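You operate a simulated robot arm through the tools that you are given. There is no shell and no other tool. Be economical: measure what you need, move in short steps, check, and stop when the job is done.

The job below is to be done with a simulated two-armed robot. You get a single attempt, and the scene is never put back.

Task
Change the short silencer's liner for the blue one.
Fine: the grey liner goes in the red tray; steady the silencer with one hand as you shut its catch again.

It is judged by the outcome, as a careful person would: the job done as asked, and still so three seconds after it is handed in. It fails if anything else is knocked over, pushed out of place, dropped, spilled or broken.

Robot
Two 6-joint arms with two-finger parallel grippers on one trunk, on a base that drives. Base frame: it is fixed to the floor where the robot stands at the start and does not move with it; the origin is under the middle of the robot, x ahead of it, y to its left, z up. Lengths are in mm, angles in degrees, forces in N, time in s.
The left shoulder is at the start at [70, 166, 1431], the right one opposite. With the tool pointing down near the work surface each hand reaches from about 360 to 780 mm from the robot's upright axis, wherever it stands, measured 20 degrees to its own side. Places, roughly: red catch [500, 0, 1000]; inside of the red tray [800, 100, 800]; inside of the short silencer [600, 0, 800]. Payload 3.91 kg a hand.
Tool frame (each hand has its own): the origin (TCP) lies between the finger pads and is the grasp point; the fingertips stand 30 mm ahead of it; z points along the fingers, y is the line along which they close. The gripper opens to 110 mm. The fingers are 20 mm wide and 10 mm thick; the gripper's body (48 by 112 mm) begins 55 mm behind the TCP.
Orientation is that of the tool frame in the base frame, as a unit quaternion [x, y, z, w]. With the fingers straight down and closing along the base's y, the tool's x points along the base's -x, its y along +y and its z along -z.

Tools
- The arms move only by the tool play_rows. It takes "left_steps", "right_steps" or both (then of equal length, played together; a hand with none holds still); each is a list of rows, each a list of 3 entries, a list of its own where there are three numbers: the shift along the tool's x, y, z in mm, then the turn, a rotation vector about the tool's x, y, z in degrees, then the opening in per cent of the stroke, from 0 (shut) to 100 (fully open). In form: [[[tx, ty, tz], [rx, ry, rz], grip], ...]. A call has 1 to 10 rows; each row shifts and turns the commanded pose from where the row before left it, along the tool's axes as they then stand. Each row takes 0.2 s and may step no farther than 50 mm and 8.6 degrees from the row before; otherwise, or with a gripper value out of range, the whole call is refused. A pose out of reach is approached as far as the arm can. The call stops where the force on the tool passes 40 N (or 10 N more than at its start, if that is more) or the arm is blocked; 0.2 s more then pass. The fingers move at their own pace (about 108 mm/s each) and stop on an object; they squeeze with about 27 N. The grip force told is the motor's: it shows also when the fingers shut on nothing. Time passes only in rows, and 0.2 s behind the last, so rows that do not move let the fingers close. The reply holds the time, the measured pose of the TCP, the force on the tool along the base axes, the opening and the grip force, in the units named above and with some noise.
- Cameras (640 x 400 px; columns grow to the right, rows downward): "scene" is now at [123.9, 8.2, 1633.5]; the picture's right is [0.10, -0.99, 0.00], its down [-0.79, -0.08, -0.61] and it looks along [0.60, 0.06, -0.80] (base axes); focal length 252 px, centre (320, 200). "left" rides on the left gripper at [77, -7, -114] in its tool frame; the picture's right is [0.09, 1.00, 0.00], its down [-0.80, 0.07, -0.59] and it looks along [-0.59, 0.05, 0.80] (tool axes); focal length 270 px, centre (320, 200). "right" rides on the right gripper at [77, 7, -114] in its tool frame; the picture's right is [-0.09, 1.00, 0.00], its down [-0.80, -0.07, -0.59] and it looks along [-0.59, -0.05, 0.80] (tool axes); focal length 270 px, centre (320, 200). There is no depth. A picture from a camera that has moved, and an enlarged one, comes with that camera's place and axes in the base frame and with its lens.
- camera(camera): a new picture of that camera. The clock stands still meanwhile.
- move_column(by): slides the trunk up (or, below 0, down) by that many mm; the arms and the scene camera ride with it, the base frame stays. It gives what a move gives, with no picture.
- steer(legs): drives the robot by 1 to 6 legs, each [ahead, left, turn to the left] in mm, mm and degrees, along the robot's own axes; the way and the turn of a leg run together, so that a leg with both is an arc; at most 1500 mm and 180 degrees a leg. The arms and the cameras ride along, it lands a little off, and it stops where it bumps. It gives what a move gives.
- pan_tilt(pan, tilt): turns the head with the scene camera to pan (to the left, within 86 degrees either way) and tilt (down, from -29 to 69), counted from straight ahead of the robot. It gives what a move gives.
- inspect(camera, box): a new picture of the part [left, top, right, bottom] of that camera's present view, enlarged. The clock stands still meanwhile.
- sign_off(): hands the job in; it is judged then, once.

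Go step by step. Nothing tells you exact positions but the pictures and the camera data: compare them with the known pose of the tool, close in by small moves and look again before you grip or let go. The budget is 120 turns and 88 pictures, counting those below and the enlarged ones. Unless the task says otherwise, let go and move clear before handing in, and close with one line.

The tools are called by a JSON object that holds its "op" and its "data". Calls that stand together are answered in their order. play_rows: Moves the arms, as the interface text tells. Its arguments: {"type":"object","properties":{"left_steps":{"type":"array","items":{"type":"array"}},"right_steps":{"type":"array","items":{"type":"array"}}},"required":[]} The other tools are called the same way: move_column (by) slides the trunk up or down; steer (legs) drives the base; pan_tilt (pan, tilt) turns the head that bears the scene camera; camera (camera) takes a picture; inspect (camera, box) takes an enlarged picture of a part of a camera's view; sign_off () hands the job in.

At the start:

```text
t: 0.0
left_position: [612.7, 212.7, 999.7]
left_tool_rot: [0.0, 1.0, 0.0, 0.001]
left_wrist_force: [-0.7, 0.1, 0.6]
left_finger_gap: 110.1
left_finger_force: 0.0
right_position: [576.2, -255.5, 1000.0]
right_tool_rot: [0.0, 1.0, 0.0, 0.001]
right_wrist_force: [-0.6, -0.3, -0.2]
right_finger_gap: 110.2
right_finger_force: 0.0
trunk travel left (down, up): [-926.0, 14.0]
robot x, y, heading: [-2.3, -0.8, -0.0]
head pan, tilt: [5.8, 52.7]
```

scene: 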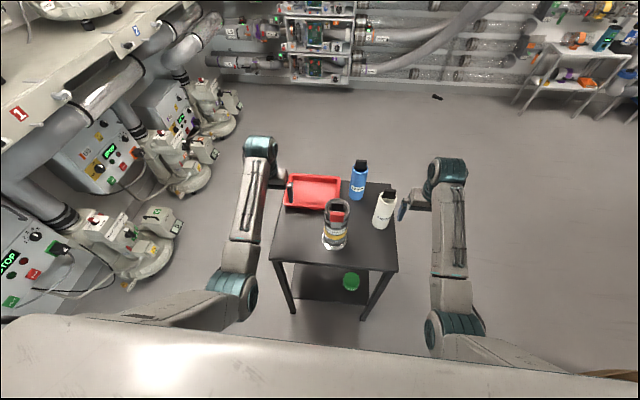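
right: 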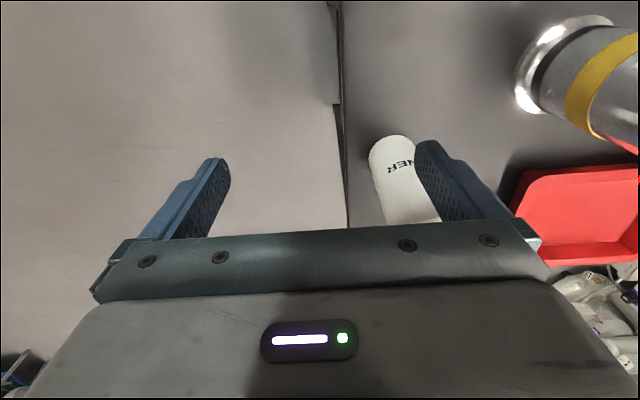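
left: 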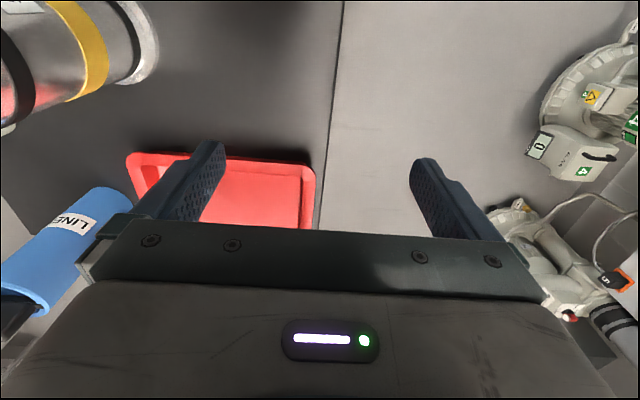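

The table holds a short silencer with a red catch, a red tray, a blue liner and a white liner. I'll look closer.

{"op": "inspect", "data": {"camera": "scene", "box": [260, 140, 420, 280]}}

{"op": "inspect", "data": {"camera": "scene", "box": [310, 180, 370, 260]}}

```text
2.86 times, centred on (340, 210) of scene
camera zoom: at [123.9, 8.2, 1633.5], right [0.1, -0.99, 0.0], down [-0.79, -0.08, -0.61], along [0.6, 0.06, -0.8], focal length 720 px, centre (263, 171)
```

zoom: 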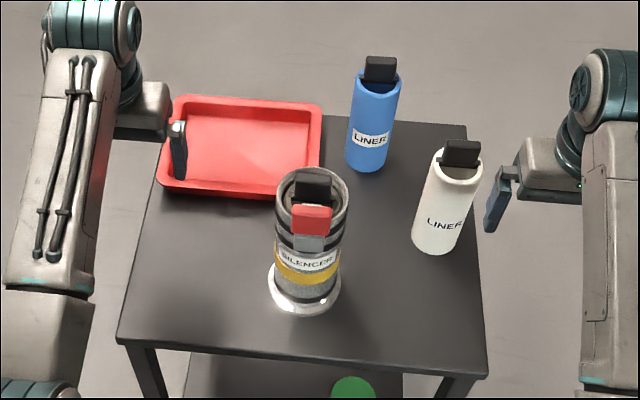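

```text
5.00 times, centred on (340, 220) of scene
camera zoom: at [123.9, 8.2, 1633.5], right [0.1, -0.99, 0.0], down [-0.79, -0.08, -0.61], along [0.6, 0.06, -0.8], focal length 1259 px, centre (220, 100)
```

zoom: 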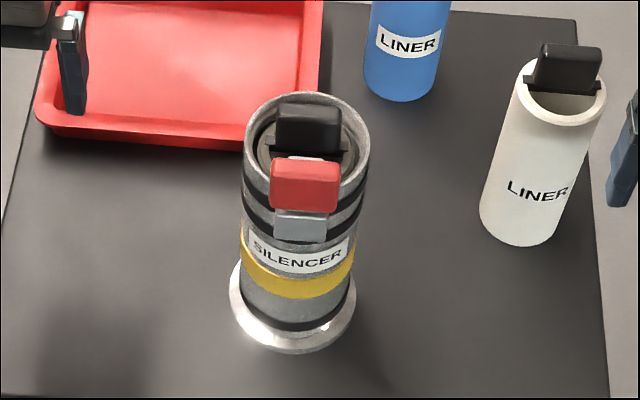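

The silencer is near (565, 0), with its rim near z≈990 and the catch on its robot side. The blue liner is near (784, -78) and the tray near (794, 102). I'll bring the right wrist camera over to look at the catch.

{"op": "play_rows", "data": {"right_steps": [[[0, 0, -40], [0, 0, 0], 100], [[0, 0, -40], [0, 0, 0], 100], [[0, 0, -40], [0, 0, 0], 100], [[23, 39, 0], [0, 0, 0], 100], [[23, 39, 0], [0, 0, 0], 100], [[23, 39, 0], [0, 0, 0], 100], [[23, 39, 0], [0, 0, 0], 100], [[23, 39, 0], [0, 0, 0], 100], [[23, 39, 0], [0, 0, 0], 100]]}}

{"op": "camera", "data": {"camera": "right"}}

```text
t: 1.8
left_position: [612.6, 211.2, 999.9]
left_tool_rot: [0.0, 1.0, 0.001, -0.001]
left_wrist_force: [-0.3, 0.1, 0.0]
left_finger_gap: 110.0
left_finger_force: 0.1
right_position: [543.6, -182.2, 998.5]
right_tool_rot: [0.024, 0.996, -0.08, 0.006]
right_wrist_force: [-0.9, -0.1, 1.0]
right_finger_gap: 109.8
right_finger_force: 0.1
right hand out of reach, approached as far as the arm can: row 1, 2, 3, 4, 5, 8
trunk travel left (down, up): [-926.0, 14.0]
robot x, y, heading: [-0.2, 1.6, -0.1]
head pan, tilt: [5.8, 52.7]
stopped in row 8 (right hand): the arm was blocked; the commanded pose is now the measured one
```

```text
82 pictures are left
camera right: at [466.5, -153.9, 1109.8], right [0.14, 0.98, -0.16], down [0.79, -0.01, 0.61], along [0.59, -0.21, -0.78], focal length 270 px, centre (320, 200)
```

right: 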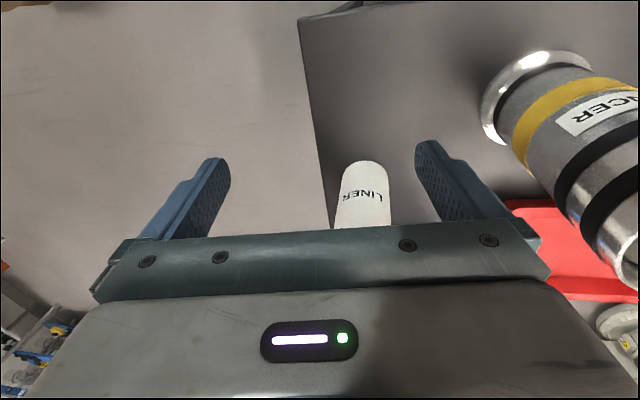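

The right hand couldn't go higher in this arm posture. I'll back the base off for free space and find out how high the hand can reach when extended further.

{"op": "steer", "data": {"legs": [[-300, 0, 0]]}}

{"op": "play_rows", "data": {"right_steps": [[[-30, 0, 0], [0, 0, 0], 100], [[-30, 0, 0], [0, 0, 0], 100], [[-30, 0, 0], [0, 0, 0], 100], [[0, 0, -30], [0, 0, 0], 100], [[0, 0, -30], [0, 0, 0], 100], [[0, 0, -30], [0, 0, 0], 100]]}}

```text
t: 3.9
left_position: [307.8, 214.0, 998.7]
left_tool_rot: [-0.002, 1.0, 0.0, -0.001]
left_wrist_force: [-0.3, 0.5, 0.3]
left_finger_gap: 109.9
left_finger_force: 0.0
right_position: [241.1, -179.8, 997.7]
right_tool_rot: [0.023, 0.996, -0.082, 0.005]
right_wrist_force: [-0.7, -0.3, -1.1]
right_finger_gap: 109.9
right_finger_force: 0.0
trunk travel left (down, up): [-926.0, 14.0]
robot x, y, heading: [-308.0, -1.3, 0.4]
head pan, tilt: [5.8, 52.7]
```

```text
t: 5.2
left_position: [307.9, 213.8, 998.2]
left_tool_rot: [-0.001, 1.0, 0.0, -0.002]
left_wrist_force: [0.4, 1.2, -0.6]
left_finger_gap: 110.1
left_finger_force: 0.1
right_position: [345.3, -162.3, 1066.8]
right_tool_rot: [0.023, 0.996, -0.082, 0.007]
right_wrist_force: [-0.2, 0.2, 0.3]
right_finger_gap: 109.9
right_finger_force: 0.1
right hand out of reach, approached as far as the arm can: row 5, 6
trunk travel left (down, up): [-926.0, 14.0]
robot x, y, heading: [-304.6, 0.2, 0.3]
head pan, tilt: [5.8, 52.7]
```

{"op": "play_rows", "data": {"right_steps": [[[-40, 0, 0], [0, 0, 0], 100], [[-40, 0, 0], [0, 0, 0], 100], [[0, 0, -40], [0, 0, 0], 100], [[0, 0, -40], [0, 0, 0], 100], [[0, 0, -40], [0, 0, 0], 100], [[0, 0, -40], [0, 0, 0], 100]]}}

{"op": "pan_tilt", "data": {"pan": 0, "tilt": 40}}

{"op": "camera", "data": {"camera": "scene"}}

```text
t: 6.7
left_position: [307.0, 214.9, 999.8]
left_tool_rot: [-0.002, 1.0, 0.0, 0.0]
left_wrist_force: [0.2, 0.2, 0.3]
left_finger_gap: 110.1
left_finger_force: 0.1
right_position: [459.4, -133.2, 1199.3]
right_tool_rot: [0.023, 0.996, -0.081, 0.007]
right_wrist_force: [0.1, 0.3, 0.2]
right_finger_gap: 109.9
right_finger_force: 0.0
right hand out of reach, approached as far as the arm can: row 4, 5, 6
trunk travel left (down, up): [-926.0, 14.0]
robot x, y, heading: [-309.3, 0.1, 0.4]
head pan, tilt: [5.8, 52.7]
```

```text
t: 7.4
left_position: [305.9, 214.9, 999.4]
left_tool_rot: [-0.002, 1.0, 0.0, 0.0]
left_wrist_force: [-0.2, 0.2, -0.2]
left_finger_gap: 109.9
left_finger_force: 0.0
right_position: [458.8, -135.2, 1200.9]
right_tool_rot: [0.024, 0.996, -0.081, 0.007]
right_wrist_force: [-0.9, 0.7, 0.7]
right_finger_gap: 110.0
right_finger_force: 0.0
trunk travel left (down, up): [-926.0, 14.0]
robot x, y, heading: [-305.1, -1.2, 0.4]
head pan, tilt: [0.0, 40.0]
```

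```text
81 pictures are left
camera scene: at [-171.2, 0.7, 1651.2], right [0.0, -1.0, 0.0], down [-0.64, 0.0, -0.77], along [0.77, 0.0, -0.64], focal length 252 px, centre (320, 200)
```

scene: 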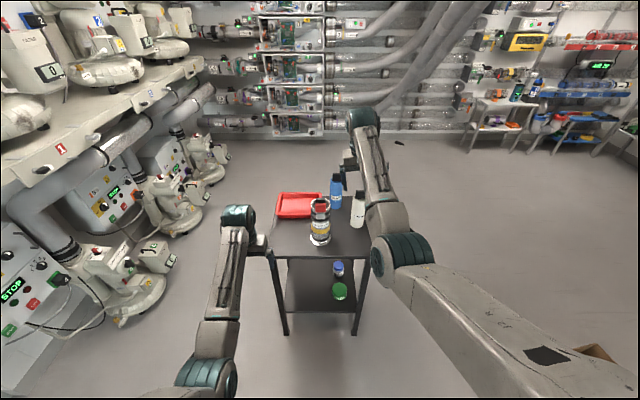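

Extended to about 770 mm, the hand can rise to z≈1200. I'll straighten the tool and bring the right camera in front of the silencer.

{"op": "play_rows", "data": {"right_steps": [[[0, 0, 0], [-4.7, 0.4, -1.3], 100], [[0, 0, 0], [-4.7, 0.4, -1.3], 100], [[0, 36, 0], [0, 0, 0], 100], [[0, 36, 0], [0, 0, 0], 100], [[0, 36, 0], [0, 0, 0], 100], [[0, 30, 0], [0, 0, 0], 100], [[0, 0, 33], [0, 0, 0], 100], [[0, 0, 33], [0, 0, 0], 100], [[0, 0, 33], [0, 0, 0], 100], [[0, 0, 30], [0, 0, 0], 100]]}}

{"op": "camera", "data": {"camera": "right"}}

```text
t: 9.6
left_position: [306.9, 213.9, 999.2]
left_tool_rot: [-0.002, 1.0, 0.0, 0.0]
left_wrist_force: [0.6, -0.9, 0.4]
left_finger_gap: 110.0
left_finger_force: 0.1
right_position: [459.3, 5.4, 1071.1]
right_tool_rot: [0.001, 1.0, 0.001, 0.0]
right_wrist_force: [-0.3, -0.4, 0.0]
right_finger_gap: 110.0
right_finger_force: 0.0
trunk travel left (down, up): [-926.0, 14.0]
robot x, y, heading: [-305.4, -3.2, 0.5]
head pan, tilt: [0.0, 40.0]
```

```text
80 pictures are left
camera right: at [383.5, 10.0, 1185.4], right [0.09, 1.0, 0.0], down [0.8, -0.07, 0.59], along [0.59, -0.05, -0.8], focal length 270 px, centre (320, 200)
```

right: 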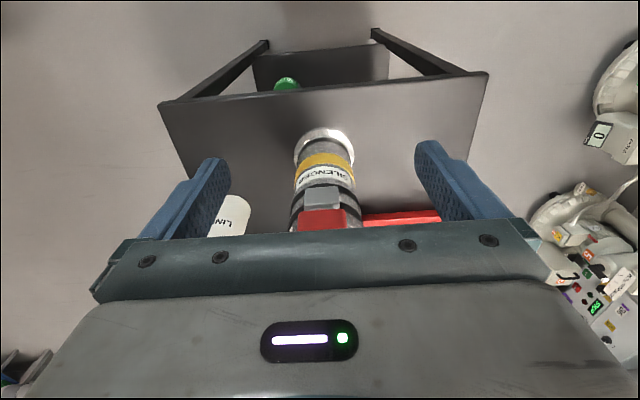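

{"op": "inspect", "data": {"camera": "right", "box": [270, 110, 390, 240]}}

{"op": "inspect", "data": {"camera": "scene", "box": [290, 180, 350, 250]}}

```text
3.08 times, centred on (330, 175) of right
camera zoom: at [383.5, 10.0, 1185.4], right [0.09, 1.0, 0.0], down [0.8, -0.07, 0.59], along [0.59, -0.05, -0.8], focal length 832 px, centre (289, 277)
```

zoom: 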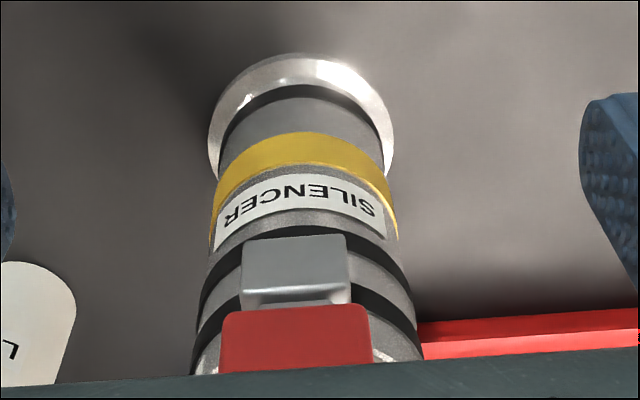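

```text
5.71 times, centred on (320, 215) of scene
camera zoom: at [-169.9, 0.5, 1651.2], right [0.0, -1.0, 0.0], down [-0.64, 0.0, -0.77], along [0.77, 0.0, -0.64], focal length 1439 px, centre (320, 114)
```

zoom: 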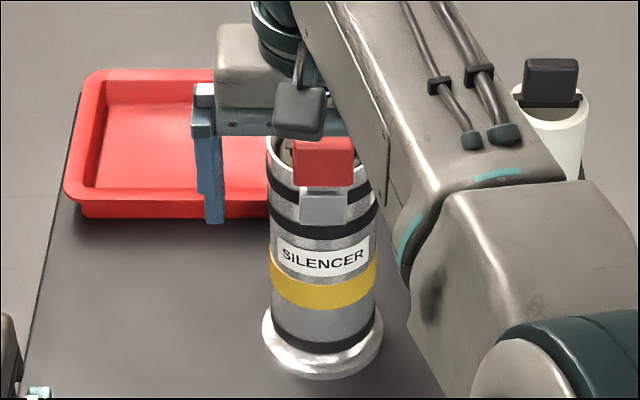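

{"op": "play_rows", "data": {"right_steps": [[[0, 0, -40], [0, 0, 0], 100], [[0, 0, -40], [0, 0, 0], 100]]}}

{"op": "steer", "data": {"legs": [[90, 0, 0]]}}

{"op": "inspect", "data": {"camera": "right", "box": [250, 80, 410, 240]}}

```text
t: 10.2
left_position: [306.4, 214.3, 999.7]
left_tool_rot: [-0.002, 1.0, 0.001, 0.0]
left_wrist_force: [0.1, 0.3, -0.6]
left_finger_gap: 109.9
left_finger_force: 0.0
right_position: [458.8, 3.9, 1153.6]
right_tool_rot: [0.001, 1.0, 0.001, 0.0]
right_wrist_force: [0.6, -0.9, 0.9]
right_finger_gap: 110.0
right_finger_force: 0.1
trunk travel left (down, up): [-926.0, 14.0]
robot x, y, heading: [-306.5, 1.6, 0.1]
head pan, tilt: [0.0, 40.0]
```

```text
t: 11.3
left_position: [392.0, 214.8, 1003.2]
left_tool_rot: [-0.001, 1.0, 0.001, 0.002]
left_wrist_force: [-1.0, 0.1, -0.1]
left_finger_gap: 109.7
left_finger_force: 0.0
right_position: [543.7, 5.0, 1156.9]
right_tool_rot: [0.001, 1.0, 0.001, 0.003]
right_wrist_force: [-0.7, -0.6, 0.3]
right_finger_gap: 110.2
right_finger_force: 0.2
trunk travel left (down, up): [-926.0, 14.0]
robot x, y, heading: [-215.7, 0.5, 0.4]
head pan, tilt: [0.0, 40.0]
```

```text
2.50 times, centred on (330, 160) of right
camera zoom: at [466.6, 10.0, 1271.9], right [0.09, 1.0, 0.0], down [0.8, -0.07, 0.6], along [0.6, -0.05, -0.8], focal length 676 px, centre (295, 300)
```

zoom: 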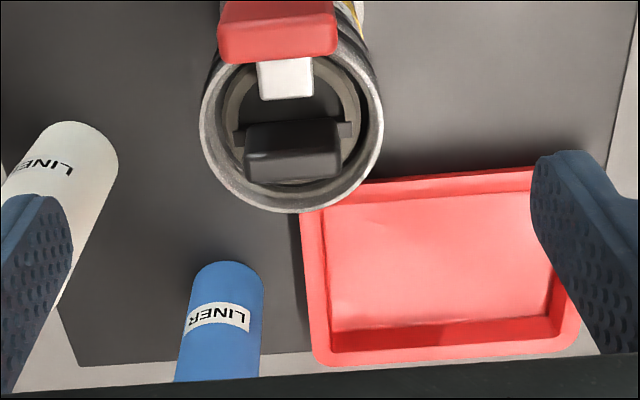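

The catch is a red tab on the outside, with a tongue reaching over the rim above the liner. To see how it hinges I'll move the right hand aside and turn the left hand so its camera sees the catch from the side.

{"op": "play_rows", "data": {"left_steps": [[[-10, 0, -5], [0, 0, 8.5], 100], [[0, 0, 0], [0, 0, 8.5], 100], [[0, 0, 0], [0, 0, 8.5], 100], [[0, 0, 0], [0, 0, 8.5], 100], [[0, 0, 0], [0, 0, 8.5], 100], [[0, 0, 0], [0, 0, 8.5], 100], [[0, 0, 0], [0, 0, 8.5], 100], [[0, 0, 0], [0, 0, 8.5], 100], [[0, 0, 0], [0, 0, 8.5], 100], [[0, 0, 0], [0, 0, 8.5], 100]], "right_steps": [[[0, -40, 0], [0, 0, 0], 100], [[0, -40, 0], [0, 0, 0], 100], [[0, -40, 0], [0, 0, 0], 100], [[0, -40, 0], [0, 0, 0], 100], [[0, -40, 0], [0, 0, 0], 100], [[0, 0, 0], [0, 0, 0], 100], [[0, 0, 0], [0, 0, 0], 100], [[0, 0, 0], [0, 0, 0], 100], [[0, 0, 0], [0, 0, 0], 100], [[0, 0, 0], [0, 0, 0], 100]]}}

```text
t: 13.5
left_position: [406.9, 215.7, 1004.1]
left_tool_rot: [0.676, 0.737, 0.0, 0.0]
left_wrist_force: [0.3, -0.2, 0.3]
left_finger_gap: 109.9
left_finger_force: 0.1
right_position: [549.0, -195.8, 1152.8]
right_tool_rot: [0.001, 1.0, 0.001, 0.0]
right_wrist_force: [0.6, -0.2, -0.3]
right_finger_gap: 110.1
right_finger_force: 0.0
trunk travel left (down, up): [-926.0, 14.0]
robot x, y, heading: [-213.4, 2.4, 0.1]
head pan, tilt: [0.0, 40.0]
```

{"op": "play_rows", "data": {"left_steps": [[[0, 33, -7], [0, 0, 1.2], 100], [[0, 33, -7], [0, 0, 1.2], 100], [[0, 33, -7], [0, 0, 1.2], 100], [[0, 33, -5], [0, 0, 1.2], 100], [[0, 0, 0], [0, -7.5, 0], 100], [[0, 0, 0], [0, -7.5, 0], 100], [[0, 0, 0], [0, -7.5, 0], 100], [[0, 0, 0], [0, -7.5, 0], 100], [[-30, 0, 17], [0, 0, 0], 100], [[-30, 0, 17], [0, 0, 0], 100]]}}

{"op": "camera", "data": {"camera": "left"}}

```text
t: 15.7
left_position: [540.3, 150.4, 1031.3]
left_tool_rot: [0.681, 0.686, -0.181, 0.183]
left_wrist_force: [0.6, 0.0, 0.5]
left_finger_gap: 110.1
left_finger_force: 0.0
right_position: [547.5, -197.9, 1153.6]
right_tool_rot: [0.001, 1.0, 0.003, 0.0]
right_wrist_force: [0.1, -0.4, -0.2]
right_finger_gap: 109.8
right_finger_force: 0.0
trunk travel left (down, up): [-926.0, 14.0]
robot x, y, heading: [-216.7, 3.2, -0.0]
head pan, tilt: [0.0, 40.0]
```

```text
76 pictures are left
camera left: at [531.8, 275.4, 1091.3], right [1.0, 0.08, -0.04], down [0.07, -0.4, 0.91], along [0.06, -0.91, -0.4], focal length 270 px, centre (320, 200)
```

left: 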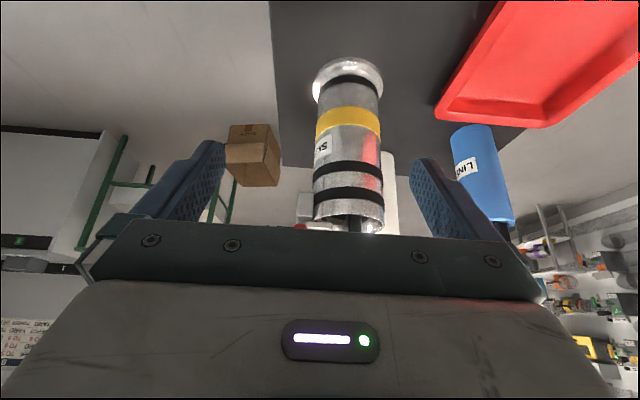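

{"op": "play_rows", "data": {"left_steps": [[[-11, -10, -20], [0, 0, 0], 100], [[-11, -10, -20], [0, 0, 0], 100], [[-20, 0, 12], [0, 0, 0], 100]]}}

{"op": "inspect", "data": {"camera": "left", "box": [240, 90, 440, 240]}}

```text
t: 16.5
left_position: [520.6, 129.8, 1074.6]
left_tool_rot: [0.681, 0.686, -0.182, 0.182]
left_wrist_force: [-0.2, 0.2, 0.9]
left_finger_gap: 110.1
left_finger_force: 0.1
right_position: [548.2, -197.1, 1152.2]
right_tool_rot: [0.001, 1.0, 0.003, 0.0]
right_wrist_force: [-0.4, -0.2, -0.4]
right_finger_gap: 109.9
right_finger_force: 0.1
trunk travel left (down, up): [-926.0, 14.0]
robot x, y, heading: [-217.8, 1.8, 0.5]
head pan, tilt: [0.0, 40.0]
```

```text
2.67 times, centred on (340, 165) of left
camera zoom: at [512.3, 255.0, 1135.2], right [1.0, 0.08, -0.05], down [0.07, -0.4, 0.91], along [0.06, -0.91, -0.4], focal length 721 px, centre (267, 293)
```

zoom: 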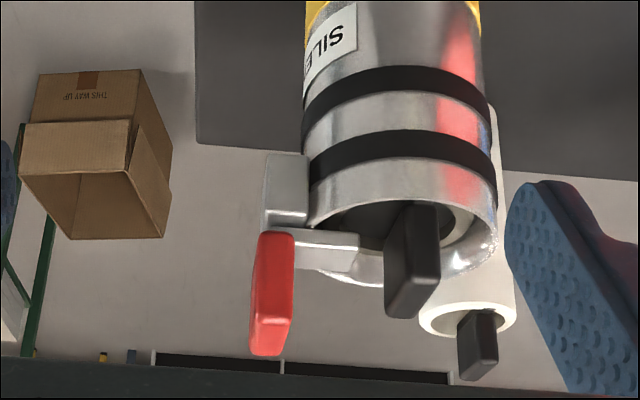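

The catch is an L-shaped lever. The red tab stands up at x≈528, z≈1010–1055, a tongue reaches inward over the rim, and the lever hinges on the bracket. The silencer axis is at x≈583 and the handle top at z≈1035. I'll bring the left hand to the silencer's side to hold it steady.

{"op": "steer", "data": {"legs": [[30, 0, 0]]}}

{"op": "play_rows", "data": {"left_steps": [[[0, 0, 0], [0, -7.5, 0], 100], [[0, 0, 0], [0, -7.5, 0], 100], [[0, 0, 0], [0, -7.5, 0], 100], [[0, 0, 0], [0, -7.5, 0], 100], [[31, 9, 12], [0, 0, 0], 100], [[31, 9, 12], [0, 0, 0], 100], [[31, 9, 12], [0, 0, 0], 100], [[31, 9, 12], [0, 0, 0], 100]]}}

{"op": "camera", "data": {"camera": "left"}}

```text
t: 17.3
left_position: [542.2, 131.1, 1080.3]
left_tool_rot: [0.681, 0.685, -0.18, 0.186]
left_wrist_force: [-0.5, -1.3, -0.6]
left_finger_gap: 109.9
left_finger_force: 0.0
right_position: [570.5, -196.3, 1157.9]
right_tool_rot: [0.001, 1.0, 0.001, 0.003]
right_wrist_force: [-0.8, -0.9, 0.3]
right_finger_gap: 110.0
right_finger_force: 0.0
trunk travel left (down, up): [-926.0, 14.0]
robot x, y, heading: [-184.0, 1.7, 0.4]
head pan, tilt: [0.0, 40.0]
```

```text
t: 19.1
left_position: [563.1, 147.1, 981.8]
left_tool_rot: [0.611, 0.615, -0.351, 0.355]
left_wrist_force: [-0.4, -0.3, 0.0]
left_finger_gap: 110.0
left_finger_force: 0.1
left hand out of reach, approached as far as the arm can: row 7, 8
right_position: [576.2, -195.3, 1154.2]
right_tool_rot: [0.0, 1.0, 0.001, 0.001]
right_wrist_force: [0.3, 0.4, 0.0]
right_finger_gap: 109.8
right_finger_force: 0.1
trunk travel left (down, up): [-926.0, 14.0]
robot x, y, heading: [-183.2, -2.5, 0.2]
head pan, tilt: [0.0, 40.0]
```

```text
74 pictures are left
camera left: at [554.4, 286.3, 972.7], right [1.0, 0.05, -0.07], down [0.07, 0.12, 0.99], along [0.06, -0.99, 0.11], focal length 270 px, centre (320, 200)
```

left: 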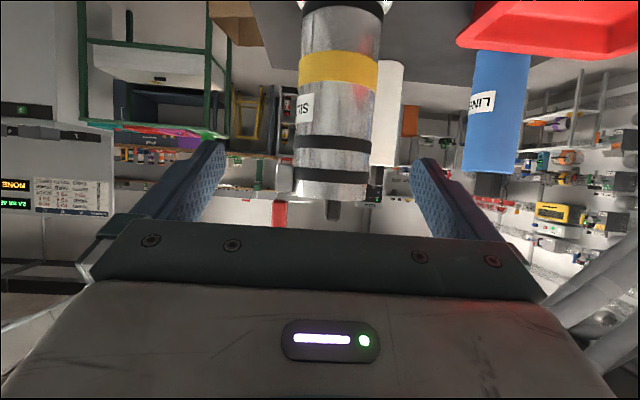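

I'll lower the trunk by 70 mm so the left hand reaches the silencer's mid-height.

{"op": "move_column", "data": {"by": -70}}

```text
t: 20.2
left_position: [562.9, 146.1, 912.6]
left_tool_rot: [0.61, 0.615, -0.352, 0.354]
left_wrist_force: [-1.2, -0.1, 0.1]
left_finger_gap: 110.1
left_finger_force: 0.1
right_position: [576.8, -195.2, 1082.9]
right_tool_rot: [0.001, 1.0, 0.001, 0.0]
right_wrist_force: [0.2, 0.4, -0.4]
right_finger_gap: 110.0
right_finger_force: 0.1
trunk travel left (down, up): [-856.0, 84.0]
robot x, y, heading: [-185.1, 0.4, 0.1]
head pan, tilt: [0.0, 40.0]
```

{"op": "play_rows", "data": {"left_steps": [[[-20, 10, 35], [0, 0, 0], 100], [[-15, 10, 26], [0, 0, 0], 100], [[0, 0, 0], [0, 0, 0], 100]]}}

{"op": "camera", "data": {"camera": "left"}}

```text
t: 21.0
left_position: [571.1, 78.0, 914.7]
left_tool_rot: [0.61, 0.615, -0.352, 0.356]
left_wrist_force: [-0.1, -0.2, 0.8]
left_finger_gap: 110.2
left_finger_force: 0.1
left hand out of reach, approached as far as the arm can: row 1, 2
right_position: [576.5, -194.0, 1084.5]
right_tool_rot: [0.0, 1.0, 0.001, 0.001]
right_wrist_force: [-0.6, 0.3, -0.2]
right_finger_gap: 110.1
right_finger_force: 0.1
trunk travel left (down, up): [-856.0, 84.0]
robot x, y, heading: [-188.1, 1.4, 0.0]
head pan, tilt: [0.0, 40.0]
```

```text
73 pictures are left
camera left: at [563.1, 217.2, 904.5], right [1.0, 0.05, -0.08], down [0.07, 0.12, 0.99], along [0.06, -0.99, 0.11], focal length 270 px, centre (320, 200)
```

left: 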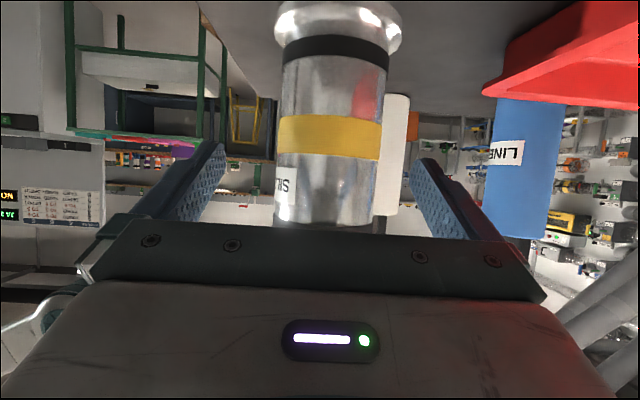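

{"op": "steer", "data": {"legs": [[20, 0, 0]]}}

{"op": "play_rows", "data": {"left_steps": [[[0, 0, 0], [0, 0, 0], 100]]}}

```text
t: 21.8
left_position: [586.6, 76.0, 918.1]
left_tool_rot: [0.611, 0.614, -0.351, 0.356]
left_wrist_force: [-0.4, 0.5, 0.0]
left_finger_gap: 110.1
left_finger_force: 0.1
right_position: [592.4, -196.0, 1087.2]
right_tool_rot: [0.0, 1.0, 0.001, 0.002]
right_wrist_force: [-0.8, -0.3, 0.5]
right_finger_gap: 110.0
right_finger_force: 0.1
trunk travel left (down, up): [-856.0, 84.0]
robot x, y, heading: [-163.0, 5.0, 0.0]
head pan, tilt: [0.0, 40.0]
```

```text
t: 22.2
left_position: [592.7, 77.2, 911.8]
left_tool_rot: [0.61, 0.615, -0.352, 0.355]
left_wrist_force: [0.0, 0.0, 0.7]
left_finger_gap: 110.3
left_finger_force: 0.2
right_position: [599.4, -195.3, 1082.1]
right_tool_rot: [-0.001, 1.0, 0.0, 0.0]
right_wrist_force: [-0.1, -0.3, 0.0]
right_finger_gap: 109.9
right_finger_force: 0.0
trunk travel left (down, up): [-856.0, 84.0]
robot x, y, heading: [-169.1, -1.0, 0.3]
head pan, tilt: [0.0, 40.0]
```

{"op": "play_rows", "data": {"left_steps": [[[0, -8, 0], [0, 0, 0], 100], [[-11, 0, 19], [0, 0, 0], 100], [[-11, 0, 19], [0, 0, 0], 100], [[-10, 0, 17], [0, 0, 0], 100], [[0, 0, 0], [0, 0, 0], 100]]}}

{"op": "camera", "data": {"camera": "left"}}

{"op": "inspect", "data": {"camera": "scene", "box": [260, 160, 400, 280]}}

```text
t: 23.4
left_position: [584.1, 15.2, 912.2]
left_tool_rot: [0.609, 0.615, -0.352, 0.355]
left_wrist_force: [0.6, -0.2, 1.0]
left_finger_gap: 109.9
left_finger_force: 0.2
right_position: [597.5, -195.5, 1083.9]
right_tool_rot: [0.0, 1.0, 0.001, -0.001]
right_wrist_force: [-0.1, 0.1, 1.0]
right_finger_gap: 109.9
right_finger_force: 0.1
trunk travel left (down, up): [-856.0, 84.0]
robot x, y, heading: [-169.5, -1.0, 0.1]
head pan, tilt: [0.0, 40.0]
```

```text
72 pictures are left
camera left: at [576.0, 153.1, 903.0], right [1.0, 0.05, -0.08], down [0.07, 0.11, 0.99], along [0.06, -0.99, 0.11], focal length 270 px, centre (320, 200)
```

left: 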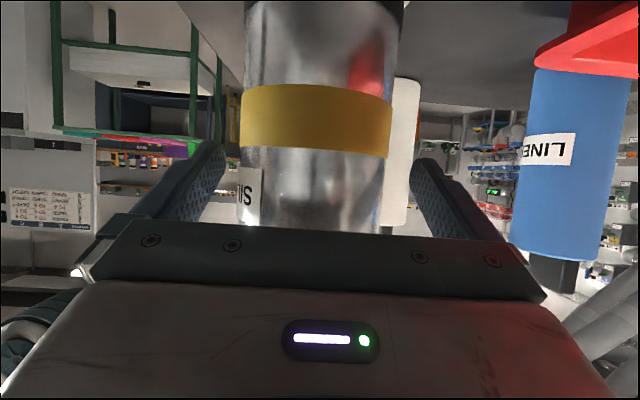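

```text
3.33 times, centred on (330, 220) of scene
camera zoom: at [-30.5, 1.4, 1581.1], right [0.0, -1.0, 0.0], down [-0.64, 0.0, -0.77], along [0.77, 0.0, -0.64], focal length 840 px, centre (287, 133)
```

zoom: 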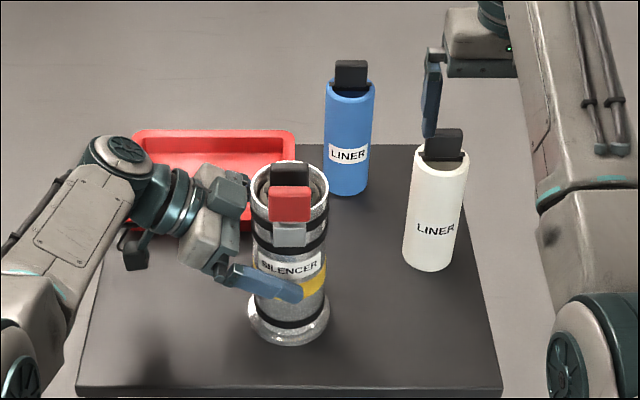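

{"op": "play_rows", "data": {"left_steps": [[[-3, 0, 5], [0, 0, 0], 100], [[0, 0, 0], [0, 0, 0], 72], [[0, 0, 0], [0, 0, 0], 60], [[0, 0, 0], [0, 0, 0], 60]]}}

```text
t: 24.4
left_position: [582.8, 8.8, 914.6]
left_tool_rot: [0.61, 0.615, -0.353, 0.355]
left_wrist_force: [-2.7, 0.1, -0.8]
left_finger_gap: 78.1
left_finger_force: 26.3
right_position: [596.9, -194.7, 1083.6]
right_tool_rot: [-0.001, 1.0, 0.001, -0.001]
right_wrist_force: [-0.7, -0.1, 0.3]
right_finger_gap: 110.0
right_finger_force: 0.1
trunk travel left (down, up): [-856.0, 84.0]
robot x, y, heading: [-166.1, 1.9, 0.2]
head pan, tilt: [0.0, 40.0]
```

The silencer is held, with a gap of 78 mm. The closed right fingers will now slide in between the red tab and the liner handle.

{"op": "play_rows", "data": {"right_steps": [[[21, 0, 0], [0, 0, 0], 0], [[20, 0, -4], [0, 0, 0], 0], [[0, 30, 10], [0, 0, 0], 0], [[0, 30, 10], [0, 0, 0], 0], [[0, 30, 8], [0, 0, 0], 0], [[0, 30, 0], [0, 0, 0], 0], [[0, 0, 0], [0, 0, 0], 0]]}}

{"op": "inspect", "data": {"camera": "scene", "box": [260, 160, 400, 280]}}

{"op": "camera", "data": {"camera": "right"}}

```text
t: 26.0
left_position: [584.5, 8.1, 913.0]
left_tool_rot: [0.61, 0.615, -0.351, 0.354]
left_wrist_force: [0.2, 2.0, -1.1]
left_finger_gap: 77.8
left_finger_force: 27.0
right_position: [576.2, -73.4, 1045.5]
right_tool_rot: [0.001, 1.0, 0.002, 0.0]
right_wrist_force: [0.0, 0.9, -0.5]
right_finger_gap: 0.0
right_finger_force: 26.9
right hand out of reach, approached as far as the arm can: row 1, 2
trunk travel left (down, up): [-856.0, 84.0]
robot x, y, heading: [-167.5, 0.9, 0.1]
head pan, tilt: [0.0, 40.0]
```

```text
3.33 times, centred on (330, 220) of scene
camera zoom: at [-31.1, 0.4, 1581.2], right [0.0, -1.0, 0.0], down [-0.64, 0.0, -0.77], along [0.77, 0.0, -0.64], focal length 840 px, centre (287, 133)
```

zoom: 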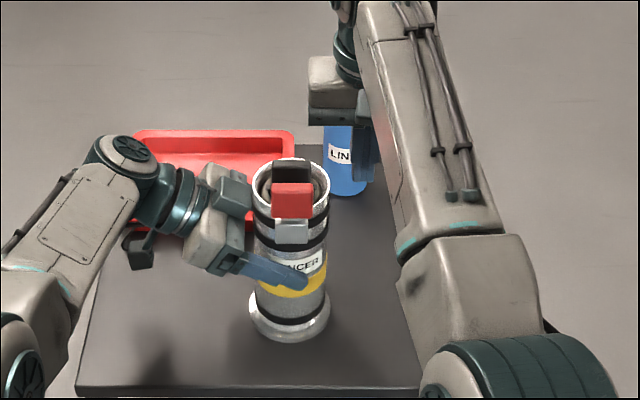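

```text
69 pictures are left
camera right: at [499.7, -66.9, 1159.7], right [0.09, 1.0, 0.0], down [0.8, -0.07, 0.59], along [0.59, -0.05, -0.8], focal length 270 px, centre (320, 200)
```

right: 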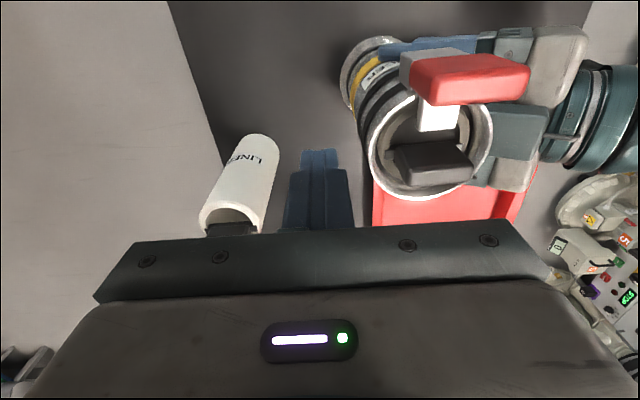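

{"op": "play_rows", "data": {"right_steps": [[[21, 0, -6], [0, 0, 0], 0], [[0, 0, 0], [0, 0, 0], 0]]}}

{"op": "camera", "data": {"camera": "right"}}

```text
t: 26.6
left_position: [582.8, 8.3, 914.1]
left_tool_rot: [0.61, 0.615, -0.352, 0.354]
left_wrist_force: [-0.7, 0.7, 0.2]
left_finger_gap: 78.1
left_finger_force: 26.9
right_position: [553.7, -72.0, 1052.6]
right_tool_rot: [0.001, 1.0, 0.001, 0.0]
right_wrist_force: [-0.3, -0.7, 0.6]
right_finger_gap: 0.0
right_finger_force: 27.0
trunk travel left (down, up): [-856.0, 84.0]
robot x, y, heading: [-164.4, -0.4, 0.2]
head pan, tilt: [0.0, 40.0]
```

```text
68 pictures are left
camera right: at [478.8, -66.1, 1166.9], right [0.09, 1.0, 0.0], down [0.8, -0.07, 0.59], along [0.59, -0.05, -0.8], focal length 270 px, centre (320, 200)
```

right: 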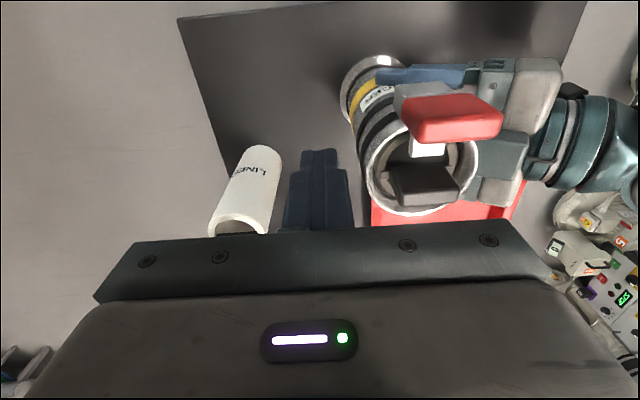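

{"op": "play_rows", "data": {"right_steps": [[[0, 24, -2], [0, 0, 0], 0], [[0, 24, 0], [0, 0, 0], 0], [[0, 24, 0], [0, 0, 0], 0], [[0, 0, 0], [0, 0, 0], 0]]}}

{"op": "inspect", "data": {"camera": "right", "box": [220, 60, 420, 240]}}

```text
t: 27.6
left_position: [584.4, 7.8, 911.7]
left_tool_rot: [0.61, 0.614, -0.352, 0.355]
left_wrist_force: [0.5, 0.8, -0.1]
left_finger_gap: 78.0
left_finger_force: 26.6
right_position: [554.8, -0.1, 1054.4]
right_tool_rot: [0.0, 1.0, 0.001, 0.0]
right_wrist_force: [0.7, -0.5, 0.7]
right_finger_gap: 0.1
right_finger_force: 27.3
trunk travel left (down, up): [-856.0, 84.0]
robot x, y, heading: [-161.3, -1.7, 0.1]
head pan, tilt: [0.0, 40.0]
```

```text
2.22 times, centred on (320, 150) of right
camera zoom: at [478.2, 5.8, 1169.1], right [0.09, 1.0, 0.0], down [0.8, -0.07, 0.59], along [0.59, -0.05, -0.8], focal length 601 px, centre (320, 311)
```

zoom: 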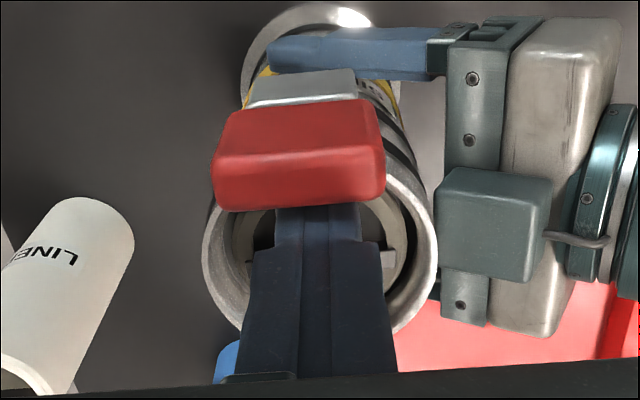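

{"op": "play_rows", "data": {"right_steps": [[[10, 0, 0], [0, 0, 0], 0], [[10, 0, 0], [0, 0, 0], 0], [[10, 0, 0], [0, 0, 0], 0], [[10, 0, 0], [0, 0, 0], 0], [[10, 0, 0], [0, 0, 0], 0]]}}

{"op": "inspect", "data": {"camera": "scene", "box": [260, 160, 400, 280]}}

{"op": "inspect", "data": {"camera": "right", "box": [220, 60, 420, 240]}}

```text
t: 28.8
left_position: [583.1, 8.4, 913.0]
left_tool_rot: [0.61, 0.615, -0.352, 0.355]
left_wrist_force: [0.4, -0.1, 0.5]
left_finger_gap: 77.6
left_finger_force: 27.1
right_position: [519.5, -21.7, 1059.2]
right_tool_rot: [0.005, 1.0, -0.001, 0.005]
right_wrist_force: [-0.2, -0.2, 0.0]
right_finger_gap: 0.0
right_finger_force: 27.1
right hand out of reach, approached as far as the arm can: row 4, 5
trunk travel left (down, up): [-856.0, 84.0]
robot x, y, heading: [-170.1, -0.8, 0.0]
head pan, tilt: [0.0, 40.0]
```

```text
3.33 times, centred on (330, 220) of scene
camera zoom: at [-30.9, 1.0, 1581.2], right [0.0, -1.0, 0.0], down [-0.64, 0.0, -0.77], along [0.77, 0.0, -0.64], focal length 840 px, centre (287, 133)
```

zoom: 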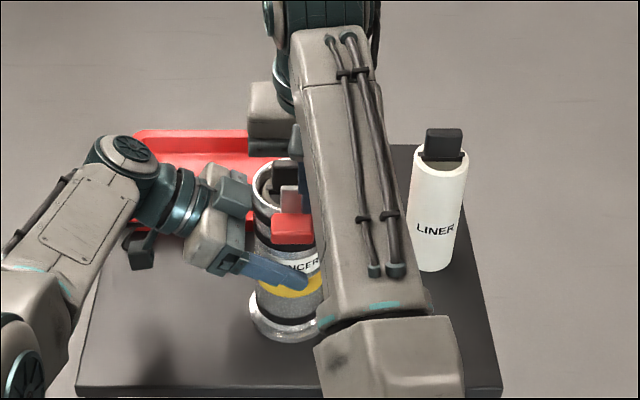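

```text
2.22 times, centred on (320, 150) of right
camera zoom: at [441.4, -14.4, 1172.6], right [0.1, 1.0, 0.0], down [0.79, -0.08, 0.6], along [0.6, -0.06, -0.8], focal length 601 px, centre (320, 311)
```

zoom: 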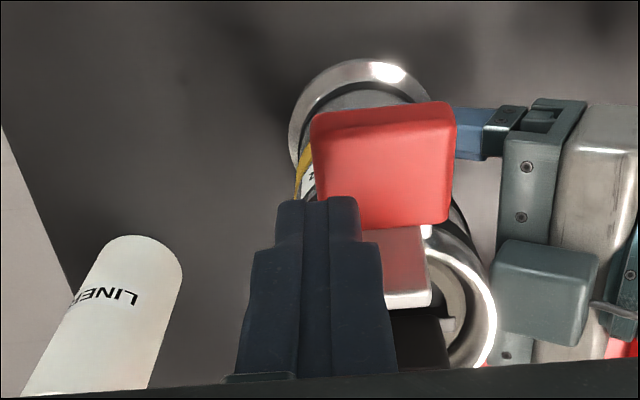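

The catch has swung open, with the tab flat and the tongue up. I'll move the right hand aside to check.

{"op": "play_rows", "data": {"right_steps": [[[0, -40, 0], [0, 0, 0], 0], [[0, -40, 0], [0, 0, 0], 0], [[0, -40, 0], [0, 0, 0], 0], [[0, 0, 0], [0, 0, 0], 0]]}}

{"op": "inspect", "data": {"camera": "scene", "box": [280, 170, 360, 250]}}

```text
t: 29.8
left_position: [584.0, 9.4, 912.5]
left_tool_rot: [0.61, 0.614, -0.353, 0.355]
left_wrist_force: [0.1, 0.4, 0.7]
left_finger_gap: 77.7
left_finger_force: 26.8
right_position: [533.1, -126.0, 1033.4]
right_tool_rot: [0.0, 1.0, 0.001, 0.0]
right_wrist_force: [-0.5, -0.2, 0.1]
right_finger_gap: 0.0
right_finger_force: 27.0
right hand out of reach, approached as far as the arm can: row 1, 2, 3
trunk travel left (down, up): [-856.0, 84.0]
robot x, y, heading: [-162.9, 2.6, 0.4]
head pan, tilt: [0.0, 40.0]
```

```text
5.00 times, centred on (320, 210) of scene
camera zoom: at [-30.5, 2.0, 1581.1], right [0.0, -1.0, 0.0], down [-0.64, 0.0, -0.77], along [0.77, 0.0, -0.64], focal length 1259 px, centre (320, 150)
```

zoom: 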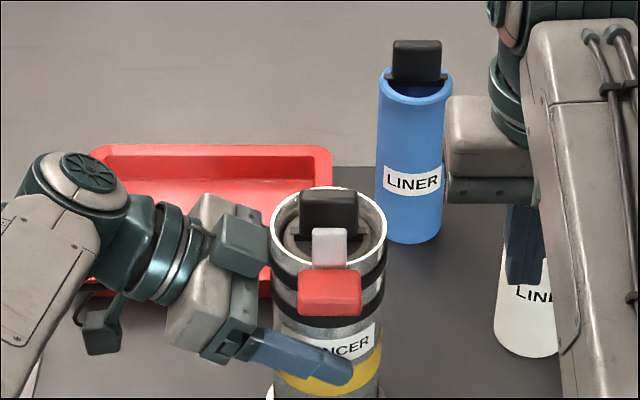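

The catch stays open. The left hand releases the silencer and backs out.

{"op": "play_rows", "data": {"left_steps": [[[0, 0, 0], [0, 0, 0], 100], [[0, 0, 0], [0, 0, 0], 100], [[12, 0, -21], [0, 0, 0], 100], [[12, 0, -21], [0, 0, 0], 100], [[12, 0, -21], [0, 0, 0], 100], [[12, 0, -21], [0, 0, 0], 100], [[12, 0, -21], [0, 0, 0], 100]]}}

{"op": "move_column", "data": {"by": 84}}

{"op": "inspect", "data": {"camera": "scene", "box": [240, 140, 420, 280]}}

```text
t: 31.4
left_position: [581.8, 130.8, 913.7]
left_tool_rot: [0.61, 0.615, -0.352, 0.355]
left_wrist_force: [0.0, 0.6, -0.3]
left_finger_gap: 110.2
left_finger_force: 0.1
right_position: [532.3, -124.7, 1032.0]
right_tool_rot: [0.0, 1.0, 0.0, 0.001]
right_wrist_force: [0.4, 0.4, -0.1]
right_finger_gap: 0.0
right_finger_force: 27.0
trunk travel left (down, up): [-856.0, 84.0]
robot x, y, heading: [-165.6, 1.7, 0.3]
head pan, tilt: [0.0, 40.0]
```

```text
t: 32.6
left_position: [581.7, 128.4, 998.4]
left_tool_rot: [0.61, 0.615, -0.353, 0.355]
left_wrist_force: [0.4, -1.1, 0.6]
left_finger_gap: 109.8
left_finger_force: 0.1
right_position: [532.2, -126.1, 1117.0]
right_tool_rot: [-0.001, 1.0, 0.001, 0.0]
right_wrist_force: [0.4, 0.1, -0.8]
right_finger_gap: 0.0
right_finger_force: 27.0
trunk travel left (down, up): [-940.0, 0.0]
robot x, y, heading: [-165.3, -0.6, 0.4]
head pan, tilt: [0.0, 40.0]
```

```text
2.86 times, centred on (330, 210) of scene
camera zoom: at [-30.8, 1.3, 1665.1], right [0.0, -1.0, 0.0], down [-0.64, 0.0, -0.77], along [0.77, 0.0, -0.64], focal length 720 px, centre (291, 171)
```

zoom: 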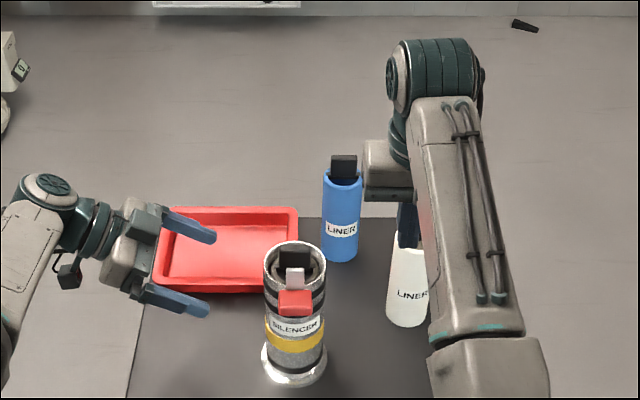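

{"op": "play_rows", "data": {"left_steps": [[[20, 0, -10], [0, 7.5, 0], 100], [[20, 0, -10], [0, 7.5, 0], 100], [[20, 0, -10], [0, 7.5, 0], 100], [[20, 0, -10], [0, 7.5, 0], 100], [[20, 0, -5], [0, 7.5, 0], 50], [[20, 0, -5], [0, 7.5, 0], 50], [[20, 0, -5], [0, 7.5, 0], 50], [[20, 0, 0], [0, 7.5, 0], 50]]}}

{"op": "steer", "data": {"legs": [[-45, 0, 0]]}}

{"op": "play_rows", "data": {"right_steps": [[[-45, 0, 0], [0, 0, 0], 100], [[-45, 0, 0], [0, 0, 0], 100], [[0, 35, 0], [0, 0, 0], 100], [[0, 35, 0], [0, 0, 0], 100], [[0, 35, 0], [0, 0, 0], 100], [[0, 0, 0], [0, 0, 0], 100]]}}

{"op": "camera", "data": {"camera": "right"}}

```text
t: 34.4
left_position: [579.3, 290.1, 954.4]
left_tool_rot: [0.704, 0.71, 0.001, -0.001]
left_wrist_force: [-0.2, 0.3, 0.7]
left_finger_gap: 55.0
left_finger_force: 0.1
right_position: [532.8, -126.5, 1115.8]
right_tool_rot: [-0.001, 1.0, 0.0, 0.0]
right_wrist_force: [-0.6, 0.6, 0.1]
right_finger_gap: 0.2
right_finger_force: 27.0
trunk travel left (down, up): [-940.0, 0.0]
robot x, y, heading: [-167.5, 3.3, 0.4]
head pan, tilt: [0.0, 40.0]
```

```text
t: 35.3
left_position: [542.3, 289.9, 946.6]
left_tool_rot: [0.704, 0.71, -0.002, -0.003]
left_wrist_force: [0.7, 0.3, -0.5]
left_finger_gap: 55.1
left_finger_force: 0.1
right_position: [497.3, -125.8, 1110.6]
right_tool_rot: [-0.001, 1.0, 0.001, -0.004]
right_wrist_force: [1.4, -0.1, -0.3]
right_finger_gap: 0.0
right_finger_force: 26.8
trunk travel left (down, up): [-940.0, 0.0]
robot x, y, heading: [-212.7, -1.4, 0.2]
head pan, tilt: [0.0, 40.0]
```

```text
t: 36.7
left_position: [535.5, 289.5, 952.6]
left_tool_rot: [0.704, 0.71, 0.0, 0.0]
left_wrist_force: [0.0, -0.5, -0.4]
left_finger_gap: 55.0
left_finger_force: 0.1
right_position: [580.0, -21.0, 1117.3]
right_tool_rot: [0.0, 1.0, 0.0, 0.0]
right_wrist_force: [-0.1, -0.4, 0.0]
right_finger_gap: 110.0
right_finger_force: 0.1
trunk travel left (down, up): [-940.0, 0.0]
robot x, y, heading: [-210.1, -1.0, 0.4]
head pan, tilt: [0.0, 40.0]
```

```text
62 pictures are left
camera right: at [502.6, -15.7, 1232.1], right [0.09, 1.0, 0.0], down [0.8, -0.07, 0.59], along [0.59, -0.05, -0.8], focal length 270 px, centre (320, 200)
```

right: 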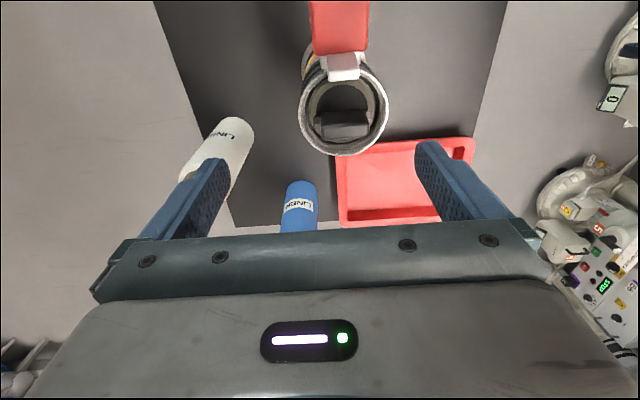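

{"op": "play_rows", "data": {"right_steps": [[[-3, 19, 0], [0, 0, 0], 100], [[0, 0, 35], [0, 0, 0], 80], [[0, 0, 0], [0, 0, 0], 80]]}}

{"op": "inspect", "data": {"camera": "right", "box": [220, 60, 420, 240]}}

```text
t: 37.5
left_position: [534.1, 289.2, 954.6]
left_tool_rot: [0.704, 0.71, 0.001, 0.0]
left_wrist_force: [0.6, -0.4, 0.5]
left_finger_gap: 55.1
left_finger_force: 0.1
right_position: [572.5, -7.8, 1084.3]
right_tool_rot: [0.0, 1.0, 0.002, 0.001]
right_wrist_force: [-1.1, 0.2, -0.3]
right_finger_gap: 88.2
right_finger_force: 0.1
right hand out of reach, approached as far as the arm can: row 2
trunk travel left (down, up): [-940.0, 0.0]
robot x, y, heading: [-211.1, -0.6, 0.1]
head pan, tilt: [0.0, 40.0]
```

```text
2.22 times, centred on (320, 150) of right
camera zoom: at [496.3, -2.5, 1199.3], right [0.09, 1.0, 0.0], down [0.8, -0.07, 0.6], along [0.59, -0.05, -0.8], focal length 601 px, centre (320, 311)
```

zoom: 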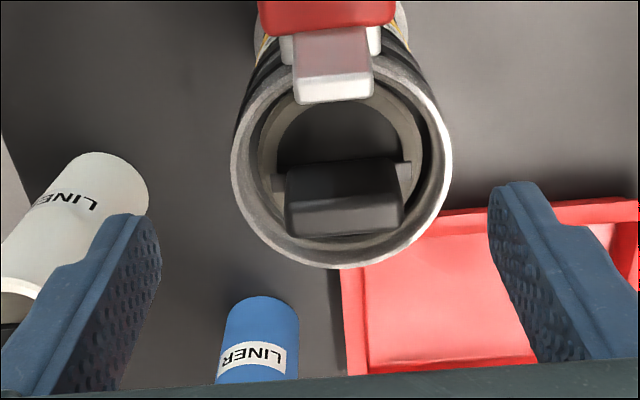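

The hand is at the edge of its reach here, so I'll raise the arms first and then use the trunk for the precise descent and the lift.

{"op": "play_rows", "data": {"left_steps": [[[10, 0, -40], [0, 0, 0], 50], [[10, 0, -40], [0, 0, 0], 50], [[10, 0, -40], [0, 0, 0], 50], [[0, 0, 0], [0, 0, 0], 50]], "right_steps": [[[0, 0, -40], [0, 0, 0], 80], [[0, 0, -40], [0, 0, 0], 80], [[0, 0, -32], [0, 0, 0], 80], [[0, 0, 0], [0, 0, 0], 80]]}}

```text
t: 38.5
left_position: [534.3, 321.4, 1073.3]
left_tool_rot: [0.705, 0.71, -0.001, -0.001]
left_wrist_force: [0.2, -0.5, 0.3]
left_finger_gap: 55.1
left_finger_force: 0.0
right_position: [573.7, -7.5, 1197.6]
right_tool_rot: [0.001, 1.0, 0.002, -0.001]
right_wrist_force: [0.0, -0.4, -0.3]
right_finger_gap: 88.2
right_finger_force: 0.1
trunk travel left (down, up): [-940.0, 0.0]
robot x, y, heading: [-211.8, 1.2, 0.0]
head pan, tilt: [0.0, 40.0]
```

{"op": "play_rows", "data": {"right_steps": [[[-8, 5, -5], [0, 0, 0], 80], [[0, 0, 0], [0, 0, 0], 80]]}}

{"op": "move_column", "data": {"by": -110}}

{"op": "inspect", "data": {"camera": "right", "box": [220, 60, 420, 240]}}

```text
t: 39.1
left_position: [532.8, 320.7, 1073.0]
left_tool_rot: [0.704, 0.71, 0.0, 0.001]
left_wrist_force: [-0.4, 0.3, -0.5]
left_finger_gap: 54.9
left_finger_force: 0.0
right_position: [581.8, -4.2, 1201.1]
right_tool_rot: [0.0, 1.0, 0.0, 0.0]
right_wrist_force: [-0.2, 0.6, -0.1]
right_finger_gap: 88.2
right_finger_force: 0.0
trunk travel left (down, up): [-940.0, 0.0]
robot x, y, heading: [-210.3, -1.5, 0.3]
head pan, tilt: [0.0, 40.0]
```

```text
t: 40.5
left_position: [533.0, 321.9, 963.1]
left_tool_rot: [0.704, 0.71, 0.0, -0.001]
left_wrist_force: [-0.1, -0.7, 0.8]
left_finger_gap: 55.2
left_finger_force: 0.0
right_position: [581.7, -3.2, 1091.5]
right_tool_rot: [0.0, 1.0, 0.001, -0.001]
right_wrist_force: [-0.8, -0.5, 0.4]
right_finger_gap: 88.1
right_finger_force: 0.0
trunk travel left (down, up): [-830.0, 110.0]
robot x, y, heading: [-209.2, 2.1, 0.2]
head pan, tilt: [0.0, 40.0]
```

```text
2.22 times, centred on (320, 150) of right
camera zoom: at [505.0, 3.1, 1206.0], right [0.09, 1.0, 0.0], down [0.8, -0.07, 0.59], along [0.59, -0.05, -0.8], focal length 601 px, centre (320, 311)
```

zoom: 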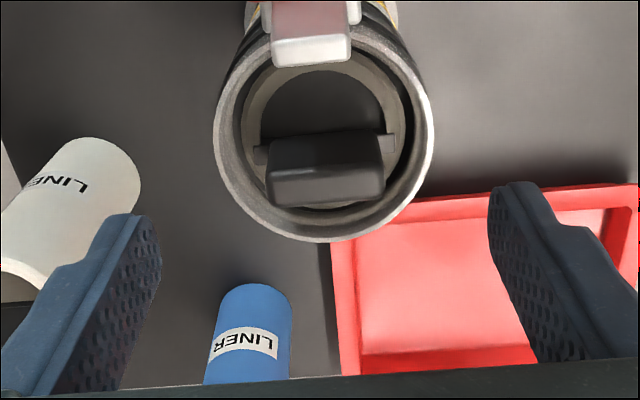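

{"op": "move_column", "data": {"by": -66}}

{"op": "inspect", "data": {"camera": "right", "box": [220, 60, 420, 240]}}

```text
t: 41.6
left_position: [533.6, 321.7, 898.1]
left_tool_rot: [0.704, 0.71, 0.001, 0.0]
left_wrist_force: [-0.8, 0.7, -0.4]
left_finger_gap: 55.1
left_finger_force: 0.1
right_position: [580.8, -2.3, 1025.4]
right_tool_rot: [0.0, 1.0, 0.0, 0.0]
right_wrist_force: [0.6, -0.4, 0.5]
right_finger_gap: 87.8
right_finger_force: 0.1
trunk travel left (down, up): [-764.0, 176.0]
robot x, y, heading: [-210.4, -5.4, 0.3]
head pan, tilt: [0.0, 40.0]
```

```text
2.22 times, centred on (320, 150) of right
camera zoom: at [505.0, 3.1, 1140.0], right [0.09, 1.0, 0.0], down [0.8, -0.07, 0.59], along [0.59, -0.05, -0.8], focal length 601 px, centre (320, 311)
```

zoom: 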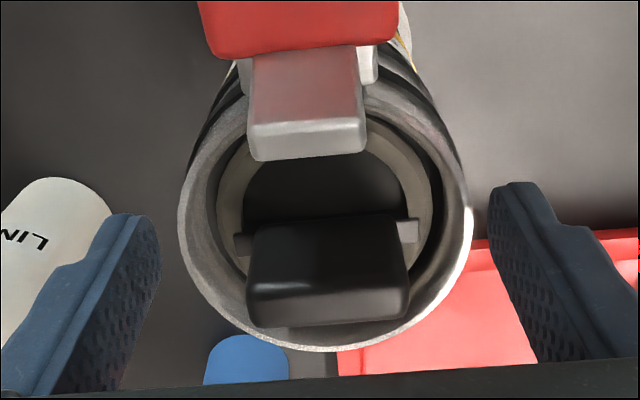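

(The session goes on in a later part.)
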